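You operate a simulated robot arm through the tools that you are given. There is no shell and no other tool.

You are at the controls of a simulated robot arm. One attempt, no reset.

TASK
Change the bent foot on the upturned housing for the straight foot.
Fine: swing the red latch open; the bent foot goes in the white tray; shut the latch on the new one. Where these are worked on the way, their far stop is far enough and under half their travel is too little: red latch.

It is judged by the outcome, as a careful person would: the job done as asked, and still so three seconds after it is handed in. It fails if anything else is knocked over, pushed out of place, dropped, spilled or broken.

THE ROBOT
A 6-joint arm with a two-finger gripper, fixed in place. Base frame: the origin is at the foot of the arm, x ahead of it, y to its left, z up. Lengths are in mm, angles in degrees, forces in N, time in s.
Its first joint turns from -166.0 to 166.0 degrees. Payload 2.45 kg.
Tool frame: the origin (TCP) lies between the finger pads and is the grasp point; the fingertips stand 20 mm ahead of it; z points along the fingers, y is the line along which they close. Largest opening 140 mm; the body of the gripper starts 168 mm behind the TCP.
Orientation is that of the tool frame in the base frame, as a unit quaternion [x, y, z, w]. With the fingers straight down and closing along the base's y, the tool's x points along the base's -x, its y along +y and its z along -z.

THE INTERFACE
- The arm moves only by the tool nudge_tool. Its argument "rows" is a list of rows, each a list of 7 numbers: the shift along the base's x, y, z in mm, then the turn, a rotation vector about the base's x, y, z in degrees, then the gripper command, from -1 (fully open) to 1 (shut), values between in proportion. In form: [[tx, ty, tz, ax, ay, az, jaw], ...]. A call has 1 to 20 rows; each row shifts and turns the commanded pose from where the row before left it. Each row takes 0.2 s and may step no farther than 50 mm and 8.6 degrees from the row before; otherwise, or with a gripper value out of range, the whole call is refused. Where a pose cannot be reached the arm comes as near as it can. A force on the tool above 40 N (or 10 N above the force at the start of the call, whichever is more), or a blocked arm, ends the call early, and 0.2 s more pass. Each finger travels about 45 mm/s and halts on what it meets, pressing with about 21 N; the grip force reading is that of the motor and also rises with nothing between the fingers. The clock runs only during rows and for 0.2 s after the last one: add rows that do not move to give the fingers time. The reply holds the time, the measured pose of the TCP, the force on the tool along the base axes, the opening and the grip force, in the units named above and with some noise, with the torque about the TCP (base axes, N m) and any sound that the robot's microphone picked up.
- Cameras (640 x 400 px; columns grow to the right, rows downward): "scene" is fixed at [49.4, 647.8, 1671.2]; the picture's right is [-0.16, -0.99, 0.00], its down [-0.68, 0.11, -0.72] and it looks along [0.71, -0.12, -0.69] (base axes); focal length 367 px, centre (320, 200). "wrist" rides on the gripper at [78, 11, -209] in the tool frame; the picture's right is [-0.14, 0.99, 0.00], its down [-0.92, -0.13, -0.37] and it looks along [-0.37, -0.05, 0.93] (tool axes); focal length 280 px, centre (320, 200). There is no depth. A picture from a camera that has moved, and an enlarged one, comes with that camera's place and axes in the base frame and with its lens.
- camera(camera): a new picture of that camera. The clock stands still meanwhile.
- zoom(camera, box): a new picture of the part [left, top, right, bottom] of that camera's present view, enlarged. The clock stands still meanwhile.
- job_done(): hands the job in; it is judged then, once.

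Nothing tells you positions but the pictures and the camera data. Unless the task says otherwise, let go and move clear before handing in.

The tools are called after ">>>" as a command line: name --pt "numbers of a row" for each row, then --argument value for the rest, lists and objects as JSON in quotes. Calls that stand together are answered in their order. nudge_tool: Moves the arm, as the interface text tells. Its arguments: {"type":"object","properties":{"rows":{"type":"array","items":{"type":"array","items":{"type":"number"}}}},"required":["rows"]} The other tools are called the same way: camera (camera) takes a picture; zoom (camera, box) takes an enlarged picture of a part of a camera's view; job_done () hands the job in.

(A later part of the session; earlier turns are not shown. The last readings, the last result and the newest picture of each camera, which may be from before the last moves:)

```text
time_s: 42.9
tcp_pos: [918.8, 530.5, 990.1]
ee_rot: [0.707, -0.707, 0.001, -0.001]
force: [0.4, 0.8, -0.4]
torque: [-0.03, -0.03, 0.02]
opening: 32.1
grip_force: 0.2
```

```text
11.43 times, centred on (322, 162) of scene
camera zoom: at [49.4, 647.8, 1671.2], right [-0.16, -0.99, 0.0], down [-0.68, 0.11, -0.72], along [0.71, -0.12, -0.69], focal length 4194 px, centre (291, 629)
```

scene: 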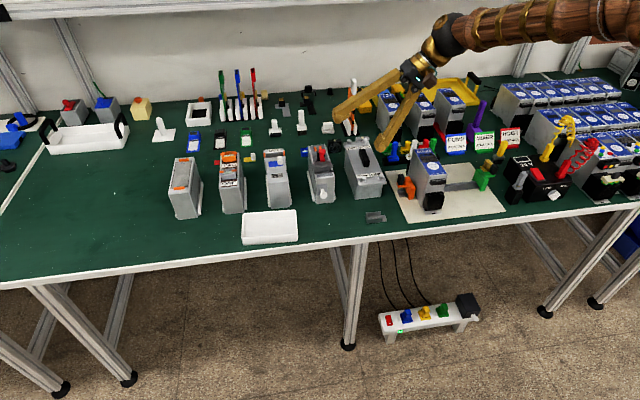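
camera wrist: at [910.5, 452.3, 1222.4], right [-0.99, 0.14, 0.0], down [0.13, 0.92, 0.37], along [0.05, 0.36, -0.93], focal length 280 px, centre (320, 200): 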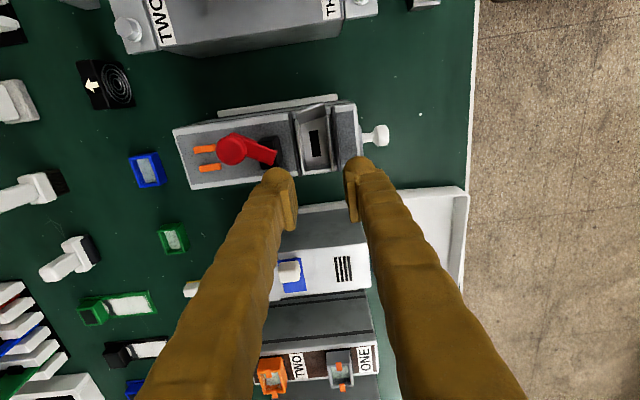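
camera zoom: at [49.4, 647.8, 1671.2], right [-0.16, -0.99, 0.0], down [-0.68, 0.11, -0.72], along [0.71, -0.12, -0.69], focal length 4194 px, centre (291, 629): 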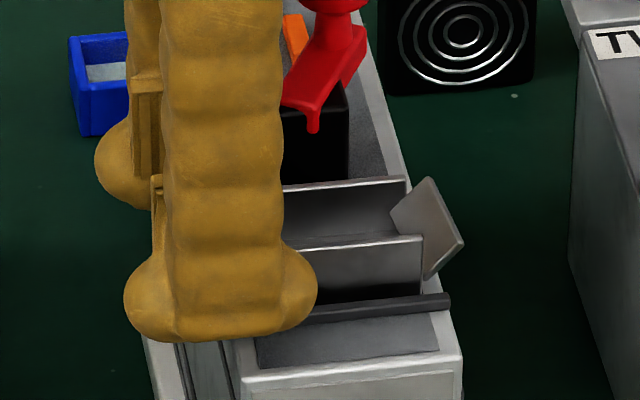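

No contact now. I'll go down 3.5 mm more and close on the two side walls gently.

>>> nudge_tool --pt "0 0 -2 0 0 0 0.54" --pt "0 0 -1.5 0 0 0 0.54" --pt "0 0 0 0 0 0 0.54"

>>> nudge_tool --pt "0 0 0 0 0 0 0.58" --pt "0 0 0 0 0 0 0.6" --pt "0 0 0 0 0 0 0.62" --pt "0 0 0 0 0 0 0.64"

>>> zoom --camera "wrist" --box '[270, 120, 370, 210]'

>>> zoom --camera "scene" --box '[305, 145, 340, 180]'

```text
time_s: 43.7
tcp_pos: [919.6, 530.6, 986.2]
ee_rot: [-0.707, 0.707, -0.002, 0.0]
force: [-0.3, 0.0, 0.7]
torque: [-0.01, -0.01, 0.03]
opening: 32.2
grip_force: 0.0
```

```text
time_s: 44.7
tcp_pos: [920.8, 530.5, 985.4]
ee_rot: [-0.707, 0.707, -0.001, 0.0]
force: [0.0, 0.7, -0.4]
torque: [0.02, 0.04, 0.03]
opening: 27.8
grip_force: 20.7
```

```text
4.44 times, centred on (320, 165) of wrist
camera zoom: at [910.1, 453.0, 1195.8], right [-0.99, 0.14, 0.0], down [0.13, 0.92, 0.37], along [0.05, 0.36, -0.93], focal length 1246 px, centre (320, 356)
```

zoom: 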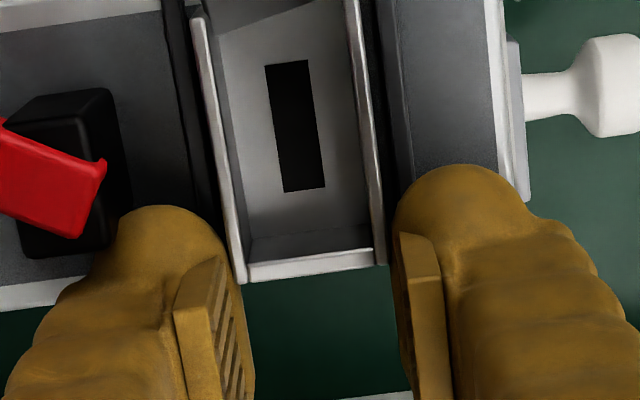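

```text
11.43 times, centred on (322, 162) of scene
camera zoom: at [49.4, 647.8, 1671.2], right [-0.16, -0.99, 0.0], down [-0.68, 0.11, -0.72], along [0.71, -0.12, -0.69], focal length 4194 px, centre (291, 629)
```

zoom: 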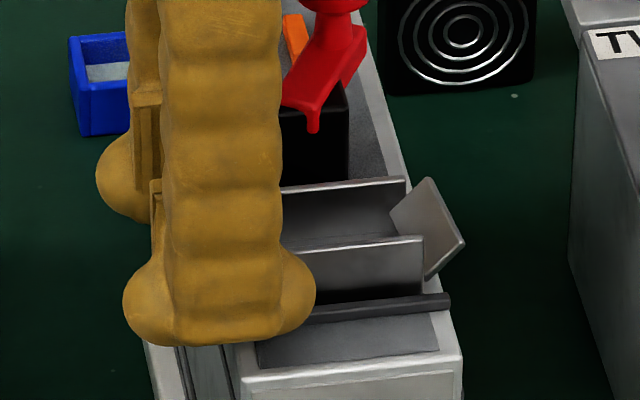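

The foot is gripped (opening 27.8, grip 21 N) with no side load. I'll firm up the grip and lift slowly, checking that it follows.

>>> nudge_tool --pt "0 0 0 0 0 0 0.7" --pt "0 0 2 0 0 0 0.72" --pt "0 0 3 0 0 0 0.72" --pt "0 0 3 0 0 0 0.72"

>>> zoom --camera "scene" --box '[305, 145, 340, 180]'

>>> zoom --camera "wrist" --box '[270, 120, 370, 210]'

```text
time_s: 45.7
tcp_pos: [919.5, 531.0, 994.5]
ee_rot: [0.707, -0.707, 0.002, -0.001]
force: [0.0, 0.7, -0.2]
torque: [0.03, -0.01, -0.03]
opening: 27.9
grip_force: 21.3
```

```text
11.43 times, centred on (322, 162) of scene
camera zoom: at [49.4, 647.8, 1671.2], right [-0.16, -0.99, 0.0], down [-0.68, 0.11, -0.72], along [0.71, -0.12, -0.69], focal length 4194 px, centre (291, 629)
```

zoom: 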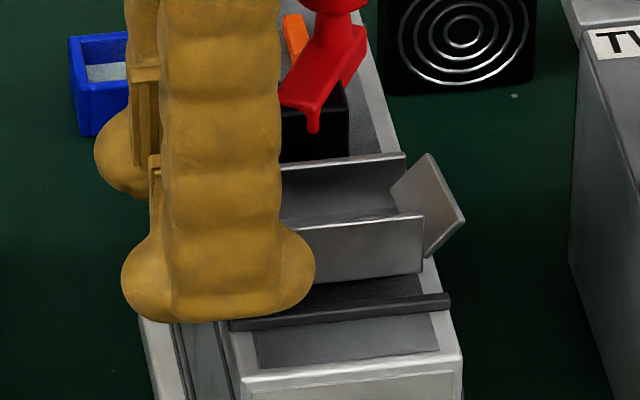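

```text
4.44 times, centred on (320, 165) of wrist
camera zoom: at [910.0, 453.2, 1203.8], right [-0.99, 0.14, 0.0], down [0.13, 0.92, 0.37], along [0.05, 0.36, -0.93], focal length 1246 px, centre (320, 356)
```

zoom: 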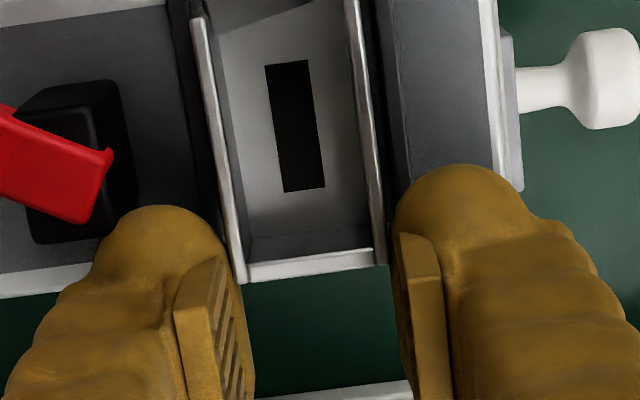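

The foot lifts cleanly and is held straight. I'll raise it well clear and carry it towards the tray, then look.

>>> nudge_tool --pt "0 0 20 0 0 0 0.72" --pt "0 0 30 0 0 0 0.72" --pt "0 0 30 0 0 0 0.72" --pt "-10 5 10 0 0 0 0.72" --pt "-20 12 0 0 0 0 0.72" --pt "-25 16 0 0 0 0 0.72" --pt "-25 16 0 0 0 0 0.72" --pt "-25 16 0 0 0 0 0.72" --pt "-15 10 0 0 0 0 0.72" --pt "0 0 0 0 0 0 0.72"

>>> camera --camera "wrist"

>>> camera --camera "scene"

```text
time_s: 47.9
tcp_pos: [799.5, 606.3, 1084.1]
ee_rot: [-0.707, 0.708, -0.001, 0.0]
force: [-1.3, 1.1, -0.3]
torque: [0.02, -0.02, -0.01]
opening: 27.4
grip_force: 20.9
```

```text
taken
camera wrist: at [789.5, 528.5, 1293.9], right [-0.99, 0.14, 0.0], down [0.13, 0.92, 0.37], along [0.05, 0.36, -0.93], focal length 280 px, centre (320, 200)
```

wrist: 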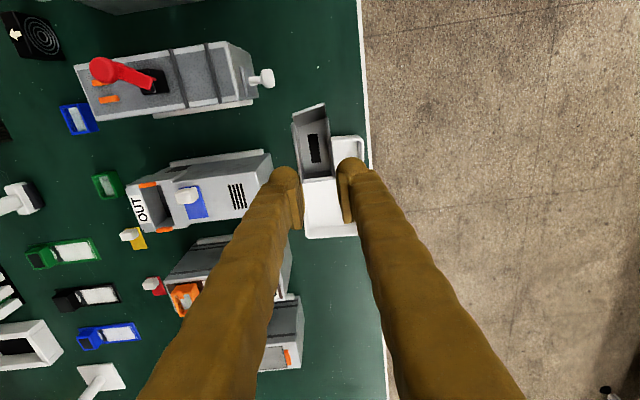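

```text
taken
```

scene: 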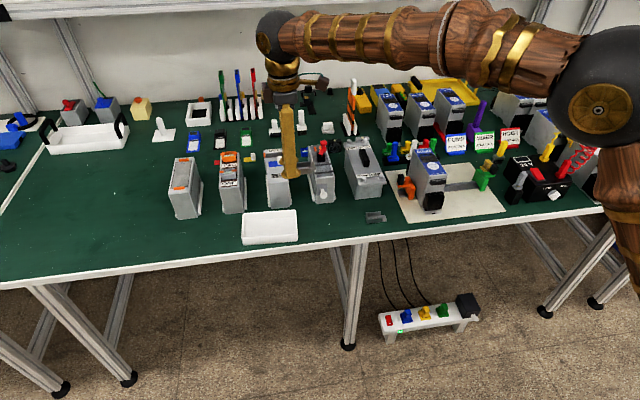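

The bent foot is held above the tray's near end. I'll zoom to place the tray accurately.

>>> zoom --camera "scene" --box '[230, 195, 310, 250]'

>>> zoom --camera "wrist" --box '[270, 90, 400, 260]'

```text
7.27 times, centred on (270, 222) of scene
camera zoom: at [49.4, 647.8, 1671.2], right [-0.16, -0.99, 0.0], down [-0.68, 0.11, -0.72], along [0.71, -0.12, -0.69], focal length 2669 px, centre (684, 36)
```

zoom: 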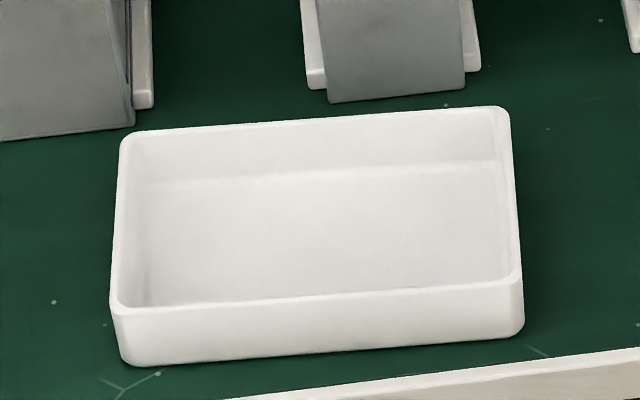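

```text
2.35 times, centred on (335, 175) of wrist
camera zoom: at [789.5, 528.5, 1293.9], right [-0.99, 0.14, 0.0], down [0.13, 0.92, 0.37], along [0.05, 0.36, -0.93], focal length 660 px, centre (285, 259)
```

zoom: 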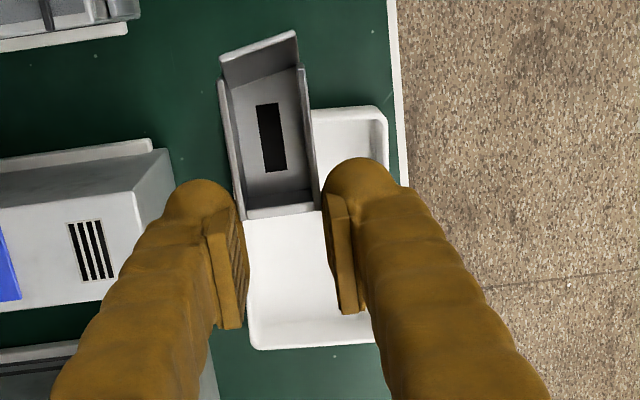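

The tray's rim spans about x 730–825, y 598–753, with the rim at z about 889 and the floor near 861. I'll move over its middle, aligned with it, and come down to above the rim.

>>> nudge_tool --pt "-5 20 0 0 0 -1 0.72" --pt "-5 20 0 0 0 -1 0.72" --pt "-5 20 -10 0 0 -1 0.72" --pt "-6.5 23.5 -15 0 0 -1 0.72" --pt "0 0 -25 0 0 0 0.72" --pt "0 0 -30 0 0 0 0.72" --pt "0 0 -30 0 0 0 0.72" --pt "0 0 0 0 0 0 0.72"

>>> camera --camera "wrist"

>>> zoom --camera "scene" --box '[220, 160, 320, 250]'

```text
time_s: 49.7
tcp_pos: [778.3, 690.6, 973.1]
ee_rot: [-0.682, 0.731, -0.002, 0.0]
force: [0.0, 0.0, -0.6]
torque: [0.01, -0.01, -0.01]
opening: 27.4
grip_force: 20.8
```

```text
taken
camera wrist: at [761.9, 613.2, 1182.8], right [-0.98, 0.21, 0.0], down [0.19, 0.91, 0.37], along [0.08, 0.36, -0.93], focal length 280 px, centre (320, 200)
```

wrist: 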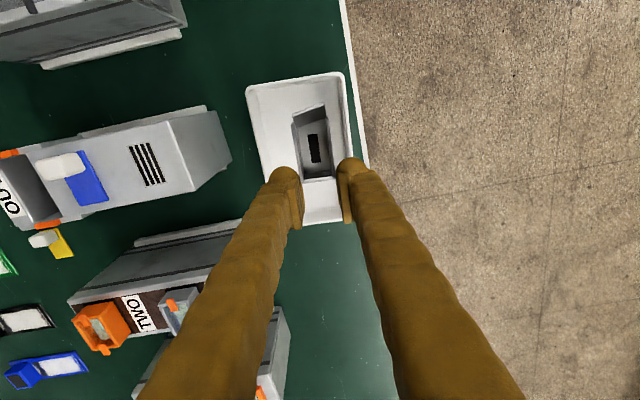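

```text
4.44 times, centred on (270, 205) of scene
camera zoom: at [49.4, 647.8, 1671.2], right [-0.16, -0.99, 0.0], down [-0.68, 0.11, -0.72], along [0.71, -0.12, -0.69], focal length 1631 px, centre (542, 178)
```

zoom: 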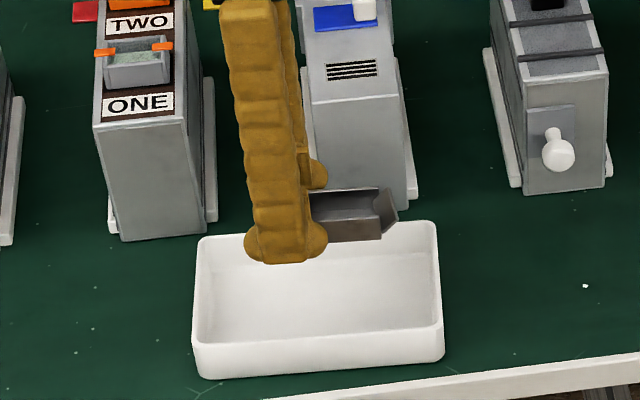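

Reach is fine here. A cross-check puts the tray's centre line at about x 787, so I'll shift 8 mm to +x, come lower and check the clearances to the rim.

>>> nudge_tool --pt "8.5 0 -12 0 0 0 0.72" --pt "0 0 -18 0 0 0 0.72" --pt "0 0 -14 0 0 0 0.72" --pt "0 0 0 0 0 0 0.72"

>>> zoom --camera "wrist" --box '[220, 30, 420, 250]'

>>> zoom --camera "scene" --box '[230, 180, 310, 250]'

```text
time_s: 50.7
tcp_pos: [786.7, 690.4, 928.9]
ee_rot: [-0.682, 0.731, -0.001, 0.0]
force: [0.4, -0.6, 0.0]
torque: [0.04, -0.01, -0.03]
opening: 27.6
grip_force: 21.0
```

```text
1.82 times, centred on (320, 140) of wrist
camera zoom: at [771.6, 613.5, 1138.8], right [-0.98, 0.21, 0.0], down [0.19, 0.91, 0.37], along [0.08, 0.36, -0.93], focal length 510 px, centre (320, 309)
```

zoom: 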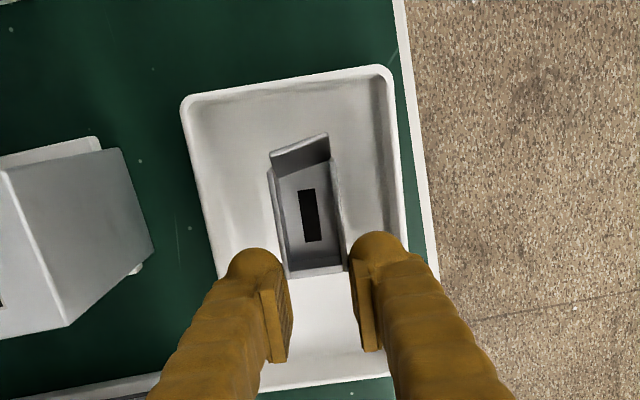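

```text
5.71 times, centred on (270, 215) of scene
camera zoom: at [49.4, 647.8, 1671.2], right [-0.16, -0.99, 0.0], down [-0.68, 0.11, -0.72], along [0.71, -0.12, -0.69], focal length 2097 px, centre (606, 114)
```

zoom: 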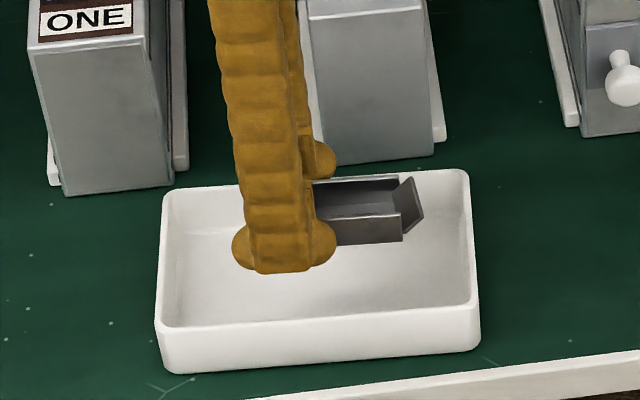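

The tray's opening is about 89 mm across, and the fingers need about 82 mm. I'll shift 3.3 mm to +x to centre, then lower in small steps while watching the force.

>>> nudge_tool --pt "3.3 0 -8 0 0 0 0.72" --pt "0 0 -8 0 0 0 0.72" --pt "0 0 0 0 0 0 0.72"

>>> zoom --camera "wrist" --box '[220, 30, 420, 250]'

>>> zoom --camera "scene" --box '[230, 180, 310, 250]'

```text
time_s: 51.5
tcp_pos: [791.1, 689.3, 913.3]
ee_rot: [-0.682, 0.731, -0.002, 0.0]
force: [-0.1, 0.3, -1.2]
torque: [-0.01, 0.0, 0.01]
opening: 27.5
grip_force: 20.7
```

```text
1.82 times, centred on (320, 140) of wrist
camera zoom: at [775.0, 612.7, 1122.8], right [-0.98, 0.21, 0.0], down [0.19, 0.91, 0.37], along [0.08, 0.36, -0.93], focal length 510 px, centre (320, 309)
```

zoom: 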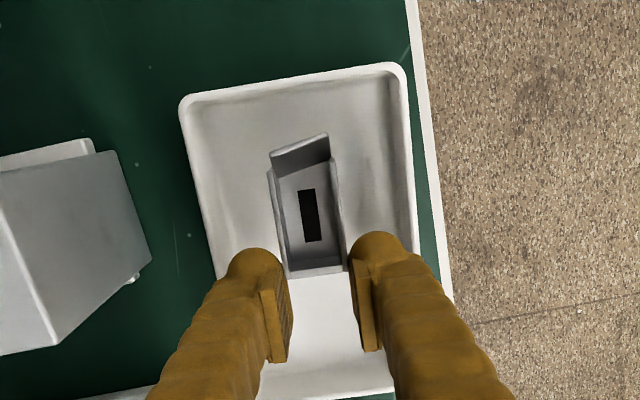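

```text
5.71 times, centred on (270, 215) of scene
camera zoom: at [49.4, 647.8, 1671.2], right [-0.16, -0.99, 0.0], down [-0.68, 0.11, -0.72], along [0.71, -0.12, -0.69], focal length 2097 px, centre (606, 114)
```

zoom: 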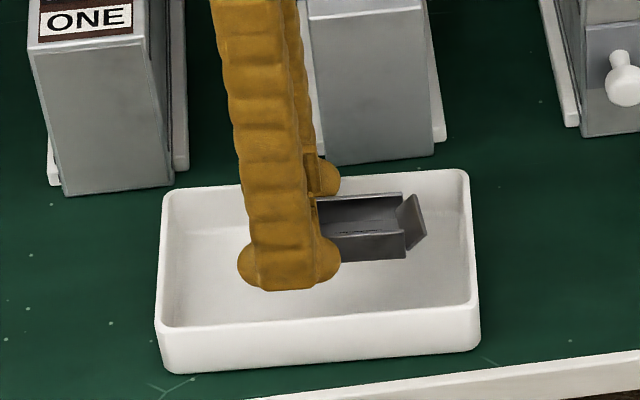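

>>> nudge_tool --pt "1.2 0 -5 0 0 0 0.72" --pt "0 0 -3 0 0 0 0.72" --pt "0 0 0 0 0 0 0.72"

>>> nudge_tool --pt "0 0 -4 0 0 0 0.72" --pt "0 0 -3 0 0 0 0.72" --pt "0 0 0 0 0 0 0.72"

>>> zoom --camera "wrist" --box '[220, 30, 420, 250]'

>>> zoom --camera "scene" --box '[230, 180, 310, 250]'

```text
time_s: 52.3
tcp_pos: [791.0, 689.4, 904.7]
ee_rot: [-0.682, 0.731, -0.002, 0.0]
force: [0.1, 0.2, -0.6]
torque: [0.01, -0.02, 0.03]
opening: 27.6
grip_force: 21.3
```

```text
time_s: 53.1
tcp_pos: [790.4, 690.1, 898.7]
ee_rot: [-0.682, 0.732, -0.001, 0.0]
force: [0.4, 0.0, -0.9]
torque: [0.03, 0.02, 0.01]
opening: 27.7
grip_force: 20.9
```

```text
1.82 times, centred on (320, 140) of wrist
camera zoom: at [775.7, 613.1, 1108.3], right [-0.98, 0.21, 0.0], down [0.19, 0.91, 0.37], along [0.08, 0.36, -0.93], focal length 510 px, centre (320, 309)
```

zoom: 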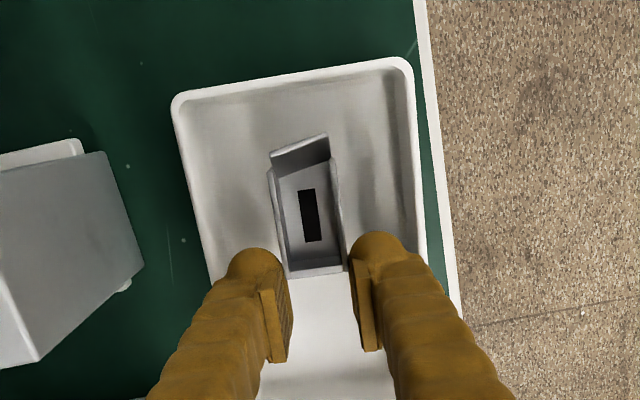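

```text
5.71 times, centred on (270, 215) of scene
camera zoom: at [49.4, 647.8, 1671.2], right [-0.16, -0.99, 0.0], down [-0.68, 0.11, -0.72], along [0.71, -0.12, -0.69], focal length 2097 px, centre (606, 114)
```

zoom: 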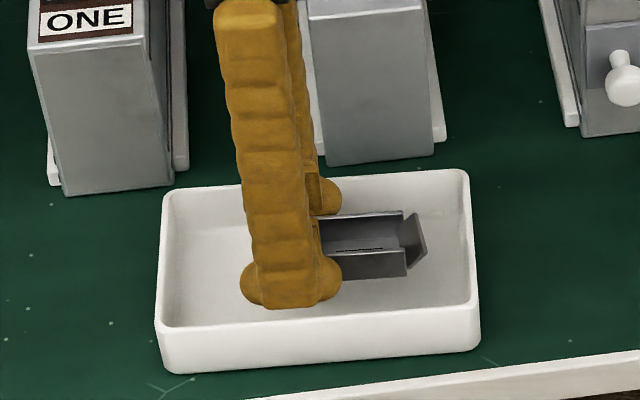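

No contact so far; the fingers are inside the rim. I'll keep lowering gently towards the tray floor.

>>> nudge_tool --pt "0.5 0 -2 0 0 0 0.72" --pt "0 0 -2 0 0 0 0.72" --pt "0 0 0 0 0 0 0.72"

>>> nudge_tool --pt "0 0 -2 0 0 0 0.72" --pt "0 0 -1 0 0 0 0.72" --pt "0 0 0 0 0 0 0.72"

>>> zoom --camera "scene" --box '[240, 190, 310, 245]'

>>> zoom --camera "wrist" --box '[250, 90, 390, 200]'

```text
time_s: 53.9
tcp_pos: [792.3, 689.8, 895.2]
ee_rot: [-0.682, 0.731, -0.001, 0.0]
force: [0.2, -0.3, -1.2]
torque: [-0.01, 0.0, 0.02]
opening: 27.8
grip_force: 21.2
```

```text
time_s: 54.7
tcp_pos: [792.2, 689.5, 891.6]
ee_rot: [-0.682, 0.732, -0.002, 0.0]
force: [0.0, 0.0, 0.2]
torque: [0.05, 0.01, -0.03]
opening: 27.6
grip_force: 20.9
```

```text
7.27 times, centred on (275, 218) of scene
camera zoom: at [49.4, 647.8, 1671.2], right [-0.16, -0.99, 0.0], down [-0.68, 0.11, -0.72], along [0.71, -0.12, -0.69], focal length 2669 px, centre (647, 73)
```

zoom: 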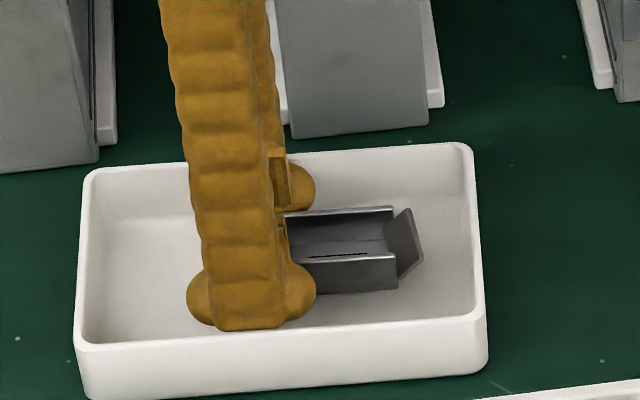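

```text
3.64 times, centred on (320, 145) of wrist
camera zoom: at [776.4, 612.1, 1101.4], right [-0.98, 0.21, 0.0], down [0.19, 0.91, 0.37], along [0.08, 0.36, -0.93], focal length 1020 px, centre (320, 400)
```

zoom: 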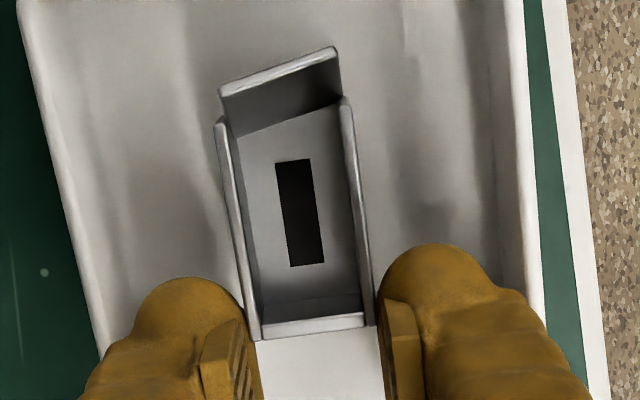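

>>> nudge_tool --pt "0 0 -1.5 0 0 0 0.72" --pt "0 0 0 0 0 0 0.72"

>>> nudge_tool --pt "0 0 -1.2 0 0 0 0.72" --pt "0 0 0 0 0 0 0.72"

```text
time_s: 55.3
tcp_pos: [791.7, 689.1, 890.4]
ee_rot: [-0.682, 0.732, -0.001, 0.0]
force: [-0.3, 0.0, -0.4]
torque: [0.01, 0.02, 0.02]
opening: 27.6
grip_force: 21.6
```

```text
time_s: 55.9
tcp_pos: [792.5, 689.7, 888.3]
ee_rot: [-0.682, 0.731, -0.001, 0.001]
force: [-0.7, -0.8, 0.1]
torque: [0.03, -0.02, 0.02]
opening: 27.7
grip_force: 21.4
```

>>> nudge_tool --pt "0 0 -1.2 0 0 0 0.72" --pt "0 0 0 0 0 0 0.72"

>>> zoom --camera "scene" --box '[265, 200, 300, 235]'

```text
time_s: 56.5
tcp_pos: [793.4, 689.7, 889.2]
ee_rot: [-0.682, 0.731, 0.0, 0.0]
force: [0.0, -0.5, 0.4]
torque: [0.01, 0.01, 0.0]
opening: 27.5
grip_force: 21.1
```

```text
11.43 times, centred on (282, 218) of scene
camera zoom: at [49.4, 647.8, 1671.2], right [-0.16, -0.99, 0.0], down [-0.68, 0.11, -0.72], along [0.71, -0.12, -0.69], focal length 4194 px, centre (749, 0)
```

zoom: 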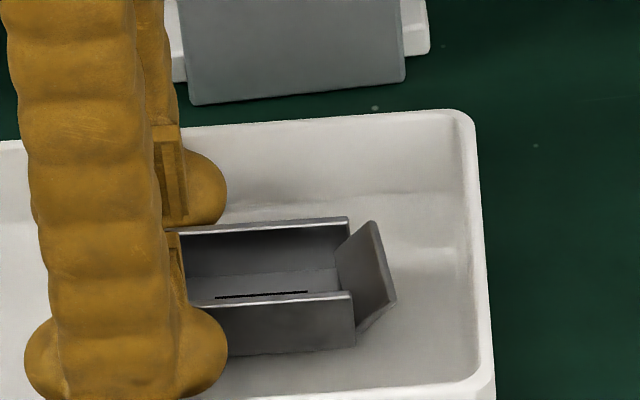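

>>> nudge_tool --pt "0 0 -1.2 0 0 0 0.72" --pt "0 0 0 0 0 0 0.72"

>>> nudge_tool --pt "0 0 -1.2 0 0 0 0.72" --pt "0 0 0 0 0 0 0.72"

```text
time_s: 57.1
tcp_pos: [792.7, 688.9, 886.7]
ee_rot: [-0.682, 0.731, -0.001, 0.0]
force: [0.5, -0.9, -0.2]
torque: [0.03, -0.01, 0.03]
opening: 27.6
grip_force: 20.7
```

```text
time_s: 57.7
tcp_pos: [792.6, 689.9, 885.2]
ee_rot: [-0.682, 0.731, -0.001, 0.0]
force: [0.2, 0.1, -0.9]
torque: [0.04, 0.01, -0.03]
opening: 27.8
grip_force: 20.6
```

>>> nudge_tool --pt "0 0 -1 0 0 0 0.72" --pt "0 0 0 0 0 0 0.72"

>>> nudge_tool --pt "0 0 -1 0 0 0 0.72" --pt "0 0 0 0 0 0 0.72"

>>> zoom --camera "scene" --box '[265, 200, 300, 235]'

>>> zoom --camera "wrist" --box '[250, 90, 390, 200]'

```text
time_s: 58.3
tcp_pos: [791.4, 689.2, 884.7]
ee_rot: [-0.682, 0.731, -0.001, 0.0]
force: [-0.6, -0.3, -0.2]
torque: [-0.02, 0.01, -0.02]
opening: 27.6
grip_force: 21.1
```

```text
time_s: 58.9
tcp_pos: [792.4, 689.6, 883.2]
ee_rot: [-0.682, 0.732, -0.001, 0.0]
force: [0.1, 0.1, 0.4]
torque: [-0.04, 0.03, 0.04]
opening: 27.9
grip_force: 21.2
```

```text
11.43 times, centred on (282, 218) of scene
camera zoom: at [49.4, 647.8, 1671.2], right [-0.16, -0.99, 0.0], down [-0.68, 0.11, -0.72], along [0.71, -0.12, -0.69], focal length 4194 px, centre (749, 0)
```

zoom: 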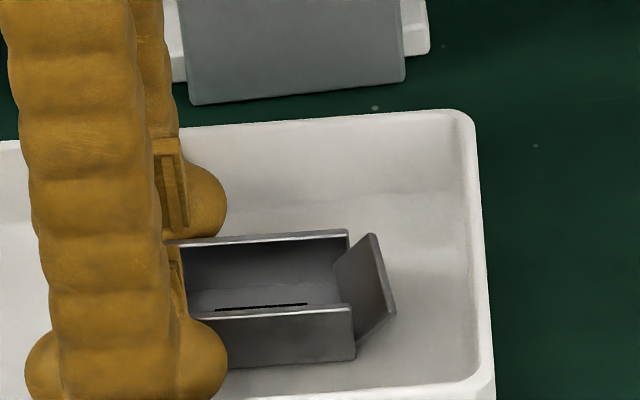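

```text
3.64 times, centred on (320, 145) of wrist
camera zoom: at [777.3, 612.9, 1093.0], right [-0.98, 0.21, 0.0], down [0.19, 0.91, 0.37], along [0.08, 0.36, -0.93], focal length 1020 px, centre (320, 400)
```

zoom: 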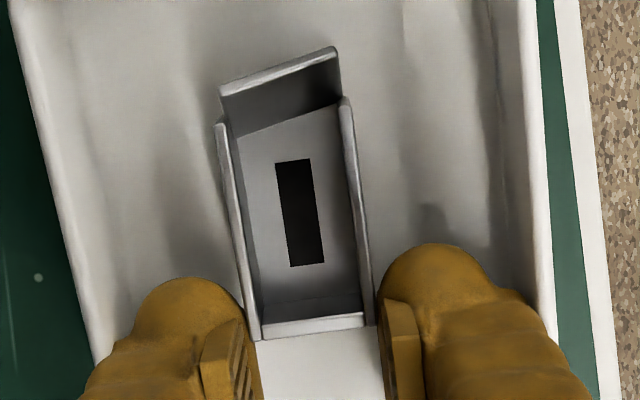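

>>> nudge_tool --pt "0 0 -1 0 0 0 0.72" --pt "0 0 0 0 0 0 0.72"

>>> nudge_tool --pt "0 0 -1 0 0 0 0.72" --pt "0 0 0 0 0 0 0.72"

>>> nudge_tool --pt "0 0 -1 0 0 0 0.72" --pt "0 0 0 0 0 0 0.72"

```text
time_s: 59.5
tcp_pos: [792.4, 689.9, 882.8]
ee_rot: [-0.682, 0.732, -0.001, 0.0]
force: [0.8, 0.4, -0.7]
torque: [0.05, 0.01, 0.02]
opening: 27.4
grip_force: 21.6
```

```text
time_s: 60.1
tcp_pos: [792.9, 687.9, 881.4]
ee_rot: [-0.682, 0.731, -0.001, 0.001]
force: [0.6, 0.5, -0.7]
torque: [0.03, -0.02, 0.0]
opening: 27.5
grip_force: 21.3
```

```text
time_s: 60.7
tcp_pos: [791.3, 689.4, 879.2]
ee_rot: [-0.682, 0.731, -0.001, -0.001]
force: [1.0, 0.0, 0.7]
torque: [-0.03, -0.02, 0.03]
opening: 27.6
grip_force: 21.2
```

>>> zoom --camera "scene" --box '[265, 205, 300, 235]'

>>> nudge_tool --pt "0 0 -1 0 0 0 0.72" --pt "0 0 0 0 0 0 0.72"

>>> nudge_tool --pt "0 0 -1 0 0 0 0.72" --pt "0 0 0 0 0 0 0.72"

```text
13.33 times, centred on (282, 220) of scene
camera zoom: at [49.4, 647.8, 1671.2], right [-0.16, -0.99, 0.0], down [-0.68, 0.11, -0.72], along [0.71, -0.12, -0.69], focal length 4892 px, centre (820, -67)
```

zoom: 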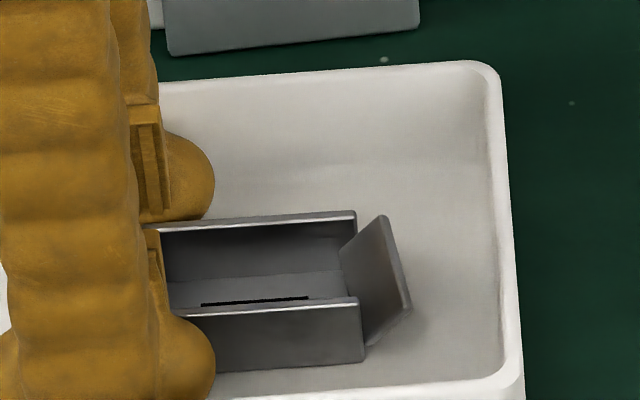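

```text
time_s: 61.3
tcp_pos: [791.0, 689.2, 880.4]
ee_rot: [-0.682, 0.731, -0.001, 0.0]
force: [0.2, -2.6, 9.8]
torque: [-0.5, 0.02, 0.03]
opening: 27.5
grip_force: 20.7
```

```text
time_s: 61.9
tcp_pos: [792.7, 690.2, 879.4]
ee_rot: [-0.682, 0.732, -0.001, 0.001]
force: [0.8, -1.0, 14.0]
torque: [-0.14, 0.01, 0.0]
opening: 27.6
grip_force: 21.1
```

The foot now rests on the tray floor (about 10–14 N of reaction). I'll ease up slightly, open just a few mm, and rise straight up.

>>> nudge_tool --pt "0 0 1.2 0 0 0 0.68" --pt "0 0 0 0 0 0 0.6" --pt "0 0 0 0 0 0 0.57" --pt "0 0 0 0 0 0 0.55" --pt "0 0 0 0 0 0 0.55"

>>> zoom --camera "wrist" --box '[250, 90, 390, 200]'

>>> zoom --camera "scene" --box '[230, 190, 310, 250]'

```text
time_s: 63.1
tcp_pos: [791.9, 689.6, 880.7]
ee_rot: [-0.682, 0.731, -0.002, 0.001]
force: [0.6, 0.5, -1.5]
torque: [0.02, 0.0, 0.01]
opening: 31.3
grip_force: 0.0
```

```text
3.64 times, centred on (320, 145) of wrist
camera zoom: at [776.5, 613.1, 1089.3], right [-0.98, 0.21, 0.0], down [0.19, 0.91, 0.37], along [0.08, 0.36, -0.93], focal length 1020 px, centre (320, 400)
```

zoom: 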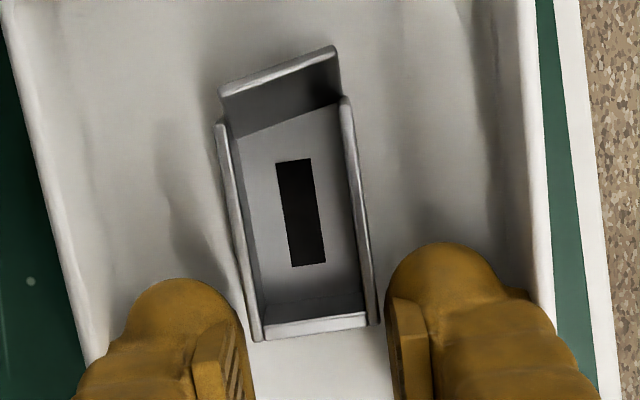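

```text
6.67 times, centred on (270, 220) of scene
camera zoom: at [49.4, 647.8, 1671.2], right [-0.16, -0.99, 0.0], down [-0.68, 0.11, -0.72], along [0.71, -0.12, -0.69], focal length 2446 px, centre (653, 67)
```

zoom: 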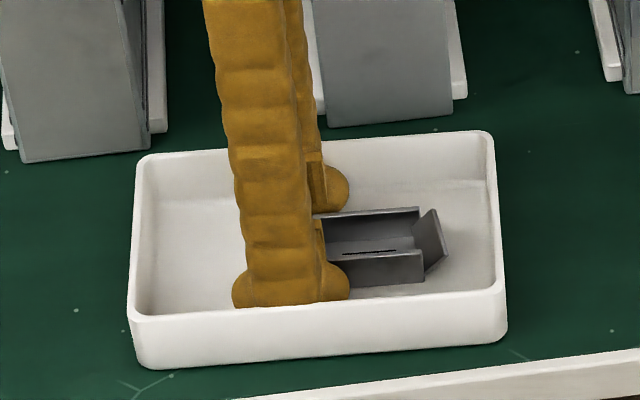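

The bent foot is free in the tray with clearance on both sides. I'll rise straight up and then travel to the straight foot for a close look.

>>> nudge_tool --pt "0 0 10 0 0 0 0.55" --pt "0 0 25 0 0 0 0.55" --pt "0 0 40 0 0 0 0.5" --pt "0 0 45 0 0 0 0.4" --pt "0 -10 30 0 0 1 0.3" --pt "0 -30 0 0 0 1 0.286" --pt "0 -45 0 0 0 1 0.286" --pt "0 -45 0 0 0 1 0.286" --pt "0 -45 0 0 0 0 0.286" --pt "0 -45 0 0 0 0 0.286" --pt "0 -45 0 0 0 0 0.286" --pt "0 -45 0 0 0 0 0.286" --pt "-2 -45 0 0 0 0 0.286" --pt "-2 -25 0 0 0 0 0.286" --pt "0 0 0 0 0 0 0.286"

>>> camera --camera "wrist"

>>> camera --camera "scene"

```text
time_s: 66.3
tcp_pos: [788.6, 308.3, 1031.0]
ee_rot: [-0.707, 0.707, -0.002, 0.002]
force: [0.6, -0.1, -0.2]
torque: [0.0, -0.01, -0.01]
opening: 49.9
grip_force: 0.0
```

```text
taken
camera wrist: at [778.1, 231.0, 1240.0], right [-0.99, 0.14, 0.0], down [0.13, 0.92, 0.37], along [0.05, 0.36, -0.93], focal length 280 px, centre (320, 200)
```

wrist: 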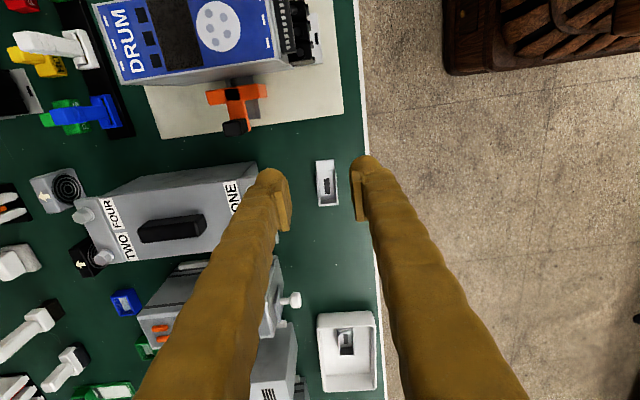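

```text
taken
```

scene: 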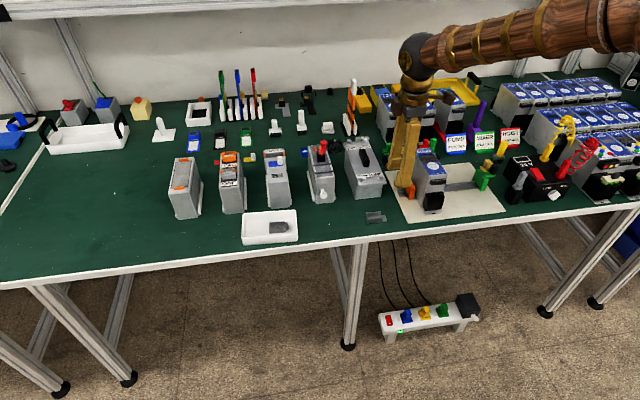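

The bent foot lies in the tray. Now I zoom on the straight foot.

>>> zoom --camera "wrist" --box '[285, 145, 365, 220]'

>>> zoom --camera "scene" --box '[240, 205, 300, 250]'

>>> zoom --camera "scene" --box '[355, 195, 400, 235]'

```text
5.33 times, centred on (325, 182) of wrist
camera zoom: at [778.1, 231.0, 1240.0], right [-0.99, 0.14, 0.0], down [0.13, 0.92, 0.37], along [0.05, 0.36, -0.93], focal length 1495 px, centre (293, 293)
```

zoom: 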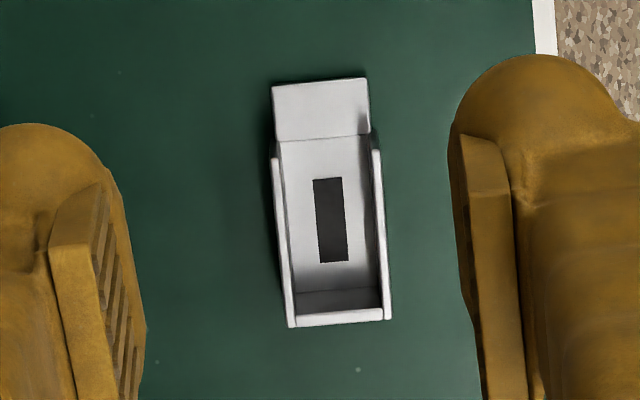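

```text
8.89 times, centred on (270, 228) of scene
camera zoom: at [49.4, 647.8, 1671.2], right [-0.16, -0.99, 0.0], down [-0.68, 0.11, -0.72], along [0.71, -0.12, -0.69], focal length 3262 px, centre (764, -44)
```

zoom: 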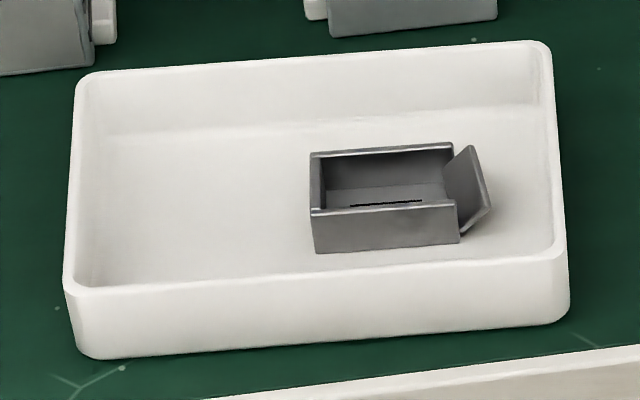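

```text
10.00 times, centred on (378, 215) of scene
camera zoom: at [49.4, 647.8, 1671.2], right [-0.16, -0.99, 0.0], down [-0.68, 0.11, -0.72], along [0.71, -0.12, -0.69], focal length 3669 px, centre (-255, 50)
```

zoom: 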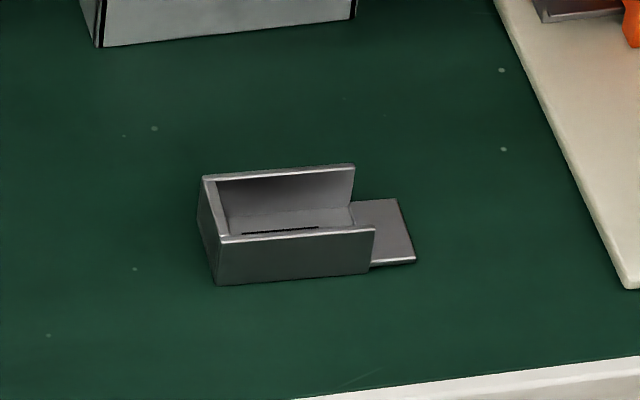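

The straight foot is at about (787, 365) with its end wall at y about 389, turned about -2 degrees. I'll move so the fingers straddle its +y end with the same kind of grip, and come down partway.

>>> nudge_tool --pt "-0.3 20 0 0 0 -1 0.36" --pt "-0.5 22 0 0 0 -1 0.43" --pt "-0.5 21 0 0 0 0 0.43" --pt "0 21 -11 0 0 0 0.43" --pt "0 0 -30 0 0 0 0.43" --pt "0 0 -40 0 0 0 0.43" --pt "0 0 -40 0 0 0 0.43" --pt "0 0 0 0 0 0 0.43"

>>> camera --camera "wrist"

>>> zoom --camera "wrist" --box '[270, 120, 370, 210]'

>>> zoom --camera "scene" --box '[345, 190, 400, 235]'

```text
time_s: 68.1
tcp_pos: [789.6, 392.7, 909.3]
ee_rot: [-0.695, 0.719, -0.001, 0.0]
force: [0.0, -0.2, -0.1]
torque: [-0.01, 0.01, -0.03]
opening: 40.0
grip_force: 0.0
```

```text
taken
camera wrist: at [777.1, 315.1, 1118.8], right [-0.98, 0.17, 0.0], down [0.16, 0.92, 0.37], along [0.06, 0.36, -0.93], focal length 280 px, centre (320, 200)
```

wrist: 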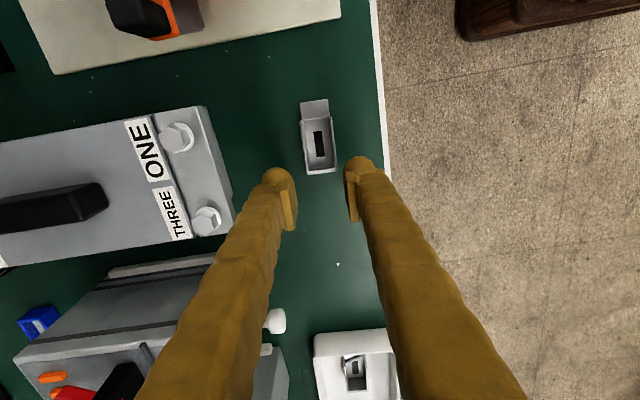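

```text
4.44 times, centred on (320, 165) of wrist
camera zoom: at [777.1, 315.1, 1118.8], right [-0.98, 0.17, 0.0], down [0.16, 0.92, 0.37], along [0.06, 0.36, -0.93], focal length 1246 px, centre (320, 356)
```

zoom: 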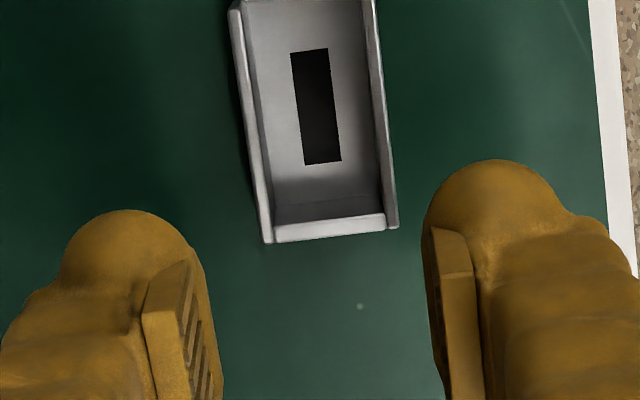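

```text
8.89 times, centred on (372, 212) of scene
camera zoom: at [49.4, 647.8, 1671.2], right [-0.16, -0.99, 0.0], down [-0.68, 0.11, -0.72], along [0.71, -0.12, -0.69], focal length 3262 px, centre (-147, 89)
```

zoom: 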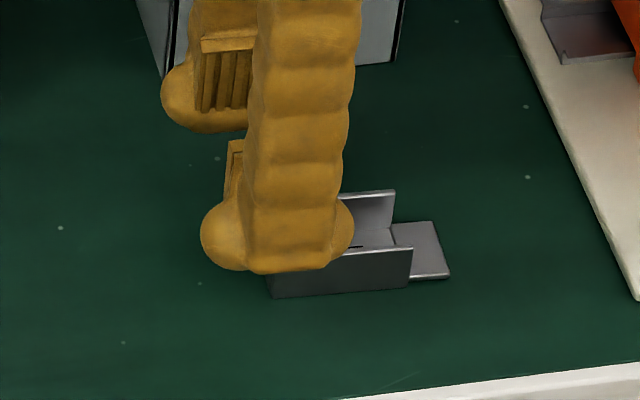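

The foot sits 3 mm to -x of the tool axis with its end about 6 mm short of the TCP. I'll correct the position and yaw, and descend nearer.

>>> nudge_tool --pt "-3 -1.5 -6 0 0 -1.3 0.43" --pt "0 0 -8 0 0 0 0.46" --pt "0 0 0 0 0 0 0.5"

>>> zoom --camera "wrist" --box '[270, 120, 370, 210]'

>>> zoom --camera "scene" --box '[345, 190, 400, 235]'

```text
time_s: 68.9
tcp_pos: [785.8, 391.1, 894.8]
ee_rot: [-0.687, 0.727, -0.001, 0.0]
force: [-0.1, -0.3, -1.3]
torque: [-0.01, 0.01, 0.01]
opening: 35.3
grip_force: 0.1
```

```text
4.44 times, centred on (320, 165) of wrist
camera zoom: at [771.2, 314.4, 1104.2], right [-0.98, 0.19, 0.0], down [0.18, 0.91, 0.37], along [0.07, 0.36, -0.93], focal length 1246 px, centre (320, 356)
```

zoom: 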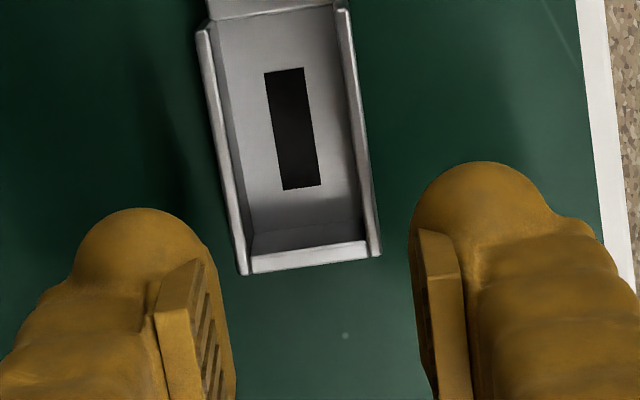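

```text
8.89 times, centred on (372, 212) of scene
camera zoom: at [49.4, 647.8, 1671.2], right [-0.16, -0.99, 0.0], down [-0.68, 0.11, -0.72], along [0.71, -0.12, -0.69], focal length 3262 px, centre (-147, 89)
```

zoom: 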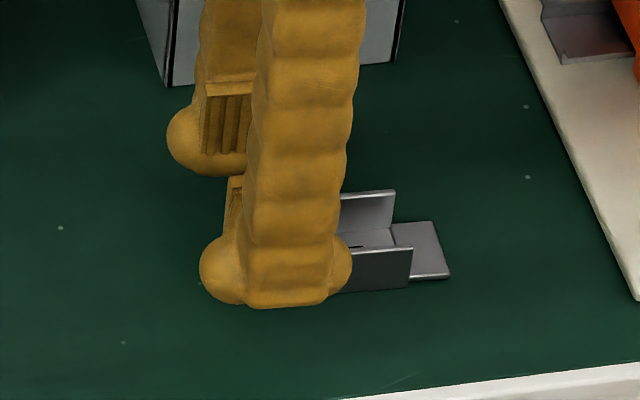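

Nearly aligned: I need +1.4 mm in x. Then I'll descend to the grip height in small steps.

>>> nudge_tool --pt "1.4 0 -5 0 0 -0.5 0.5" --pt "0 0 -5 0 0 0 0.5" --pt "0 0 0 0 0 0 0.5"

>>> nudge_tool --pt "0 0 -3 0 0 0 0.5" --pt "0 0 -2 0 0 0 0.5" --pt "0 0 0 0 0 0 0.5"

>>> zoom --camera "wrist" --box '[270, 120, 370, 210]'

>>> zoom --camera "scene" --box '[345, 190, 400, 235]'

```text
time_s: 69.7
tcp_pos: [787.2, 391.4, 884.5]
ee_rot: [-0.684, 0.73, -0.001, 0.0]
force: [0.1, 0.0, 0.0]
torque: [0.0, 0.0, -0.02]
opening: 35.0
grip_force: 0.0
```

```text
time_s: 70.5
tcp_pos: [786.8, 390.9, 880.8]
ee_rot: [-0.683, 0.73, 0.0, 0.001]
force: [0.5, 0.4, -0.3]
torque: [0.0, -0.01, 0.01]
opening: 35.0
grip_force: 0.0
```

```text
4.44 times, centred on (320, 165) of wrist
camera zoom: at [770.5, 314.6, 1089.7], right [-0.98, 0.2, 0.0], down [0.19, 0.91, 0.37], along [0.08, 0.36, -0.93], focal length 1246 px, centre (320, 356)
```

zoom: 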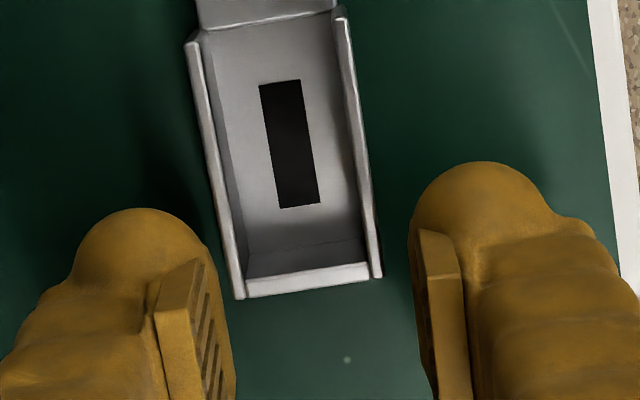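

```text
8.89 times, centred on (372, 212) of scene
camera zoom: at [49.4, 647.8, 1671.2], right [-0.16, -0.99, 0.0], down [-0.68, 0.11, -0.72], along [0.71, -0.12, -0.69], focal length 3262 px, centre (-147, 89)
```

zoom: 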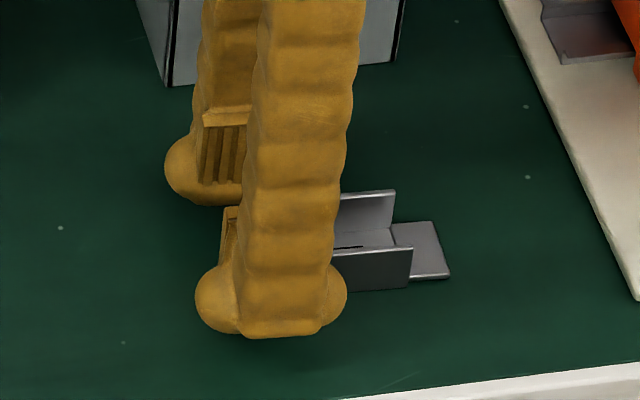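

The height matches the earlier grip. I'll shift 1.2 mm to +x to centre and close on the side walls.

>>> nudge_tool --pt "1.2 0 0 0 0 0 0.5" --pt "0 0 0 0 0 0 0.54" --pt "0 0 0 0 0 0 0.57" --pt "0 0 0 0 0 0 0.6" --pt "0 0 0 0 0 0 0.63" --pt "0 0 0 0 0 0 0.66" --pt "0 0 0 0 0 0 0.7" --pt "0 0 0 0 0 0 0.72"

>>> zoom --camera "wrist" --box '[270, 120, 370, 210]'

>>> zoom --camera "scene" --box '[345, 190, 400, 235]'

```text
time_s: 72.1
tcp_pos: [787.5, 392.1, 884.9]
ee_rot: [-0.683, 0.73, -0.002, 0.003]
force: [-4.5, -4.5, 35.4]
torque: [-0.34, 0.65, 0.03]
opening: 21.2
grip_force: 0.9
stopped in row 8: the force on the tool passed its limit at 47 N (the readings are from after the stop); the commanded pose is now the measured one
```

```text
4.44 times, centred on (320, 165) of wrist
camera zoom: at [771.8, 314.4, 1095.1], right [-0.98, 0.2, -0.01], down [0.19, 0.91, 0.37], along [0.08, 0.36, -0.93], focal length 1246 px, centre (320, 356)
```

zoom: 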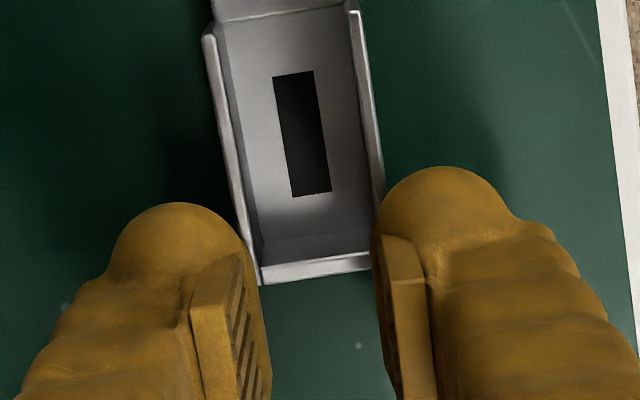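

```text
8.89 times, centred on (372, 212) of scene
camera zoom: at [49.4, 647.8, 1671.2], right [-0.16, -0.99, 0.0], down [-0.68, 0.11, -0.72], along [0.71, -0.12, -0.69], focal length 3262 px, centre (-147, 89)
```

zoom: 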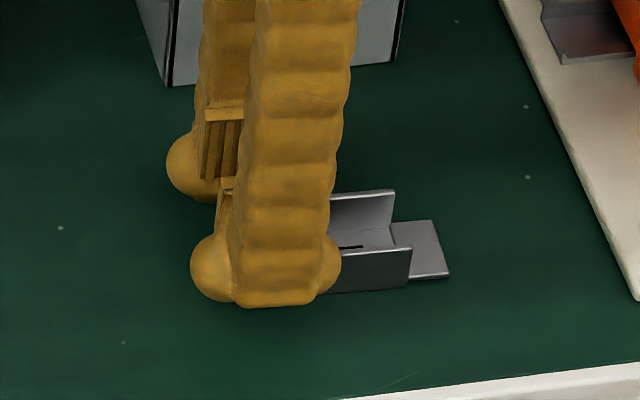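

The rounded fingertips rode up the wall tops, so the foot is lower than I judged (bench near z 850). I'll ease up, reopen, fix the small tilt, and look again.

>>> nudge_tool --pt "0 0 1.5 0 0 0 0.68" --pt "0 0 1.5 0 0 0 0.6" --pt "0 0 2 0 0 0 0.5" --pt "0 0 2 0 0 0 0.48" --pt "0 0 0 0 0 0 0.48"

>>> zoom --camera "wrist" --box '[270, 120, 370, 210]'

>>> zoom --camera "scene" --box '[345, 190, 400, 235]'

```text
time_s: 73.3
tcp_pos: [788.1, 391.9, 890.2]
ee_rot: [-0.684, 0.73, -0.001, 0.002]
force: [0.0, -1.4, 0.9]
torque: [0.01, -0.01, 0.04]
opening: 36.6
grip_force: 0.1
```

```text
4.44 times, centred on (320, 165) of wrist
camera zoom: at [772.4, 314.7, 1099.2], right [-0.98, 0.2, 0.0], down [0.19, 0.91, 0.37], along [0.08, 0.36, -0.93], focal length 1246 px, centre (320, 356)
```

zoom: 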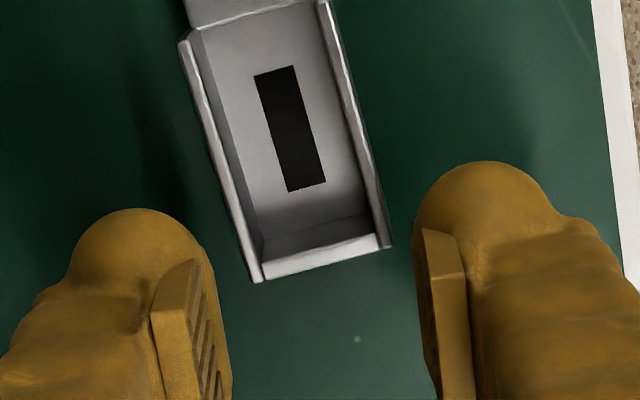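

```text
8.89 times, centred on (372, 212) of scene
camera zoom: at [49.4, 647.8, 1671.2], right [-0.16, -0.99, 0.0], down [-0.68, 0.11, -0.72], along [0.71, -0.12, -0.69], focal length 3262 px, centre (-147, 89)
```

zoom: 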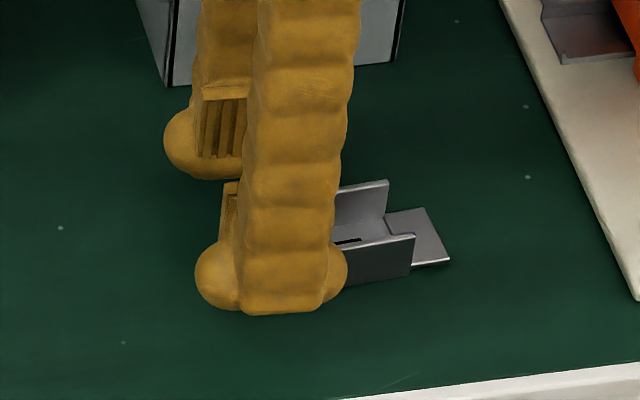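

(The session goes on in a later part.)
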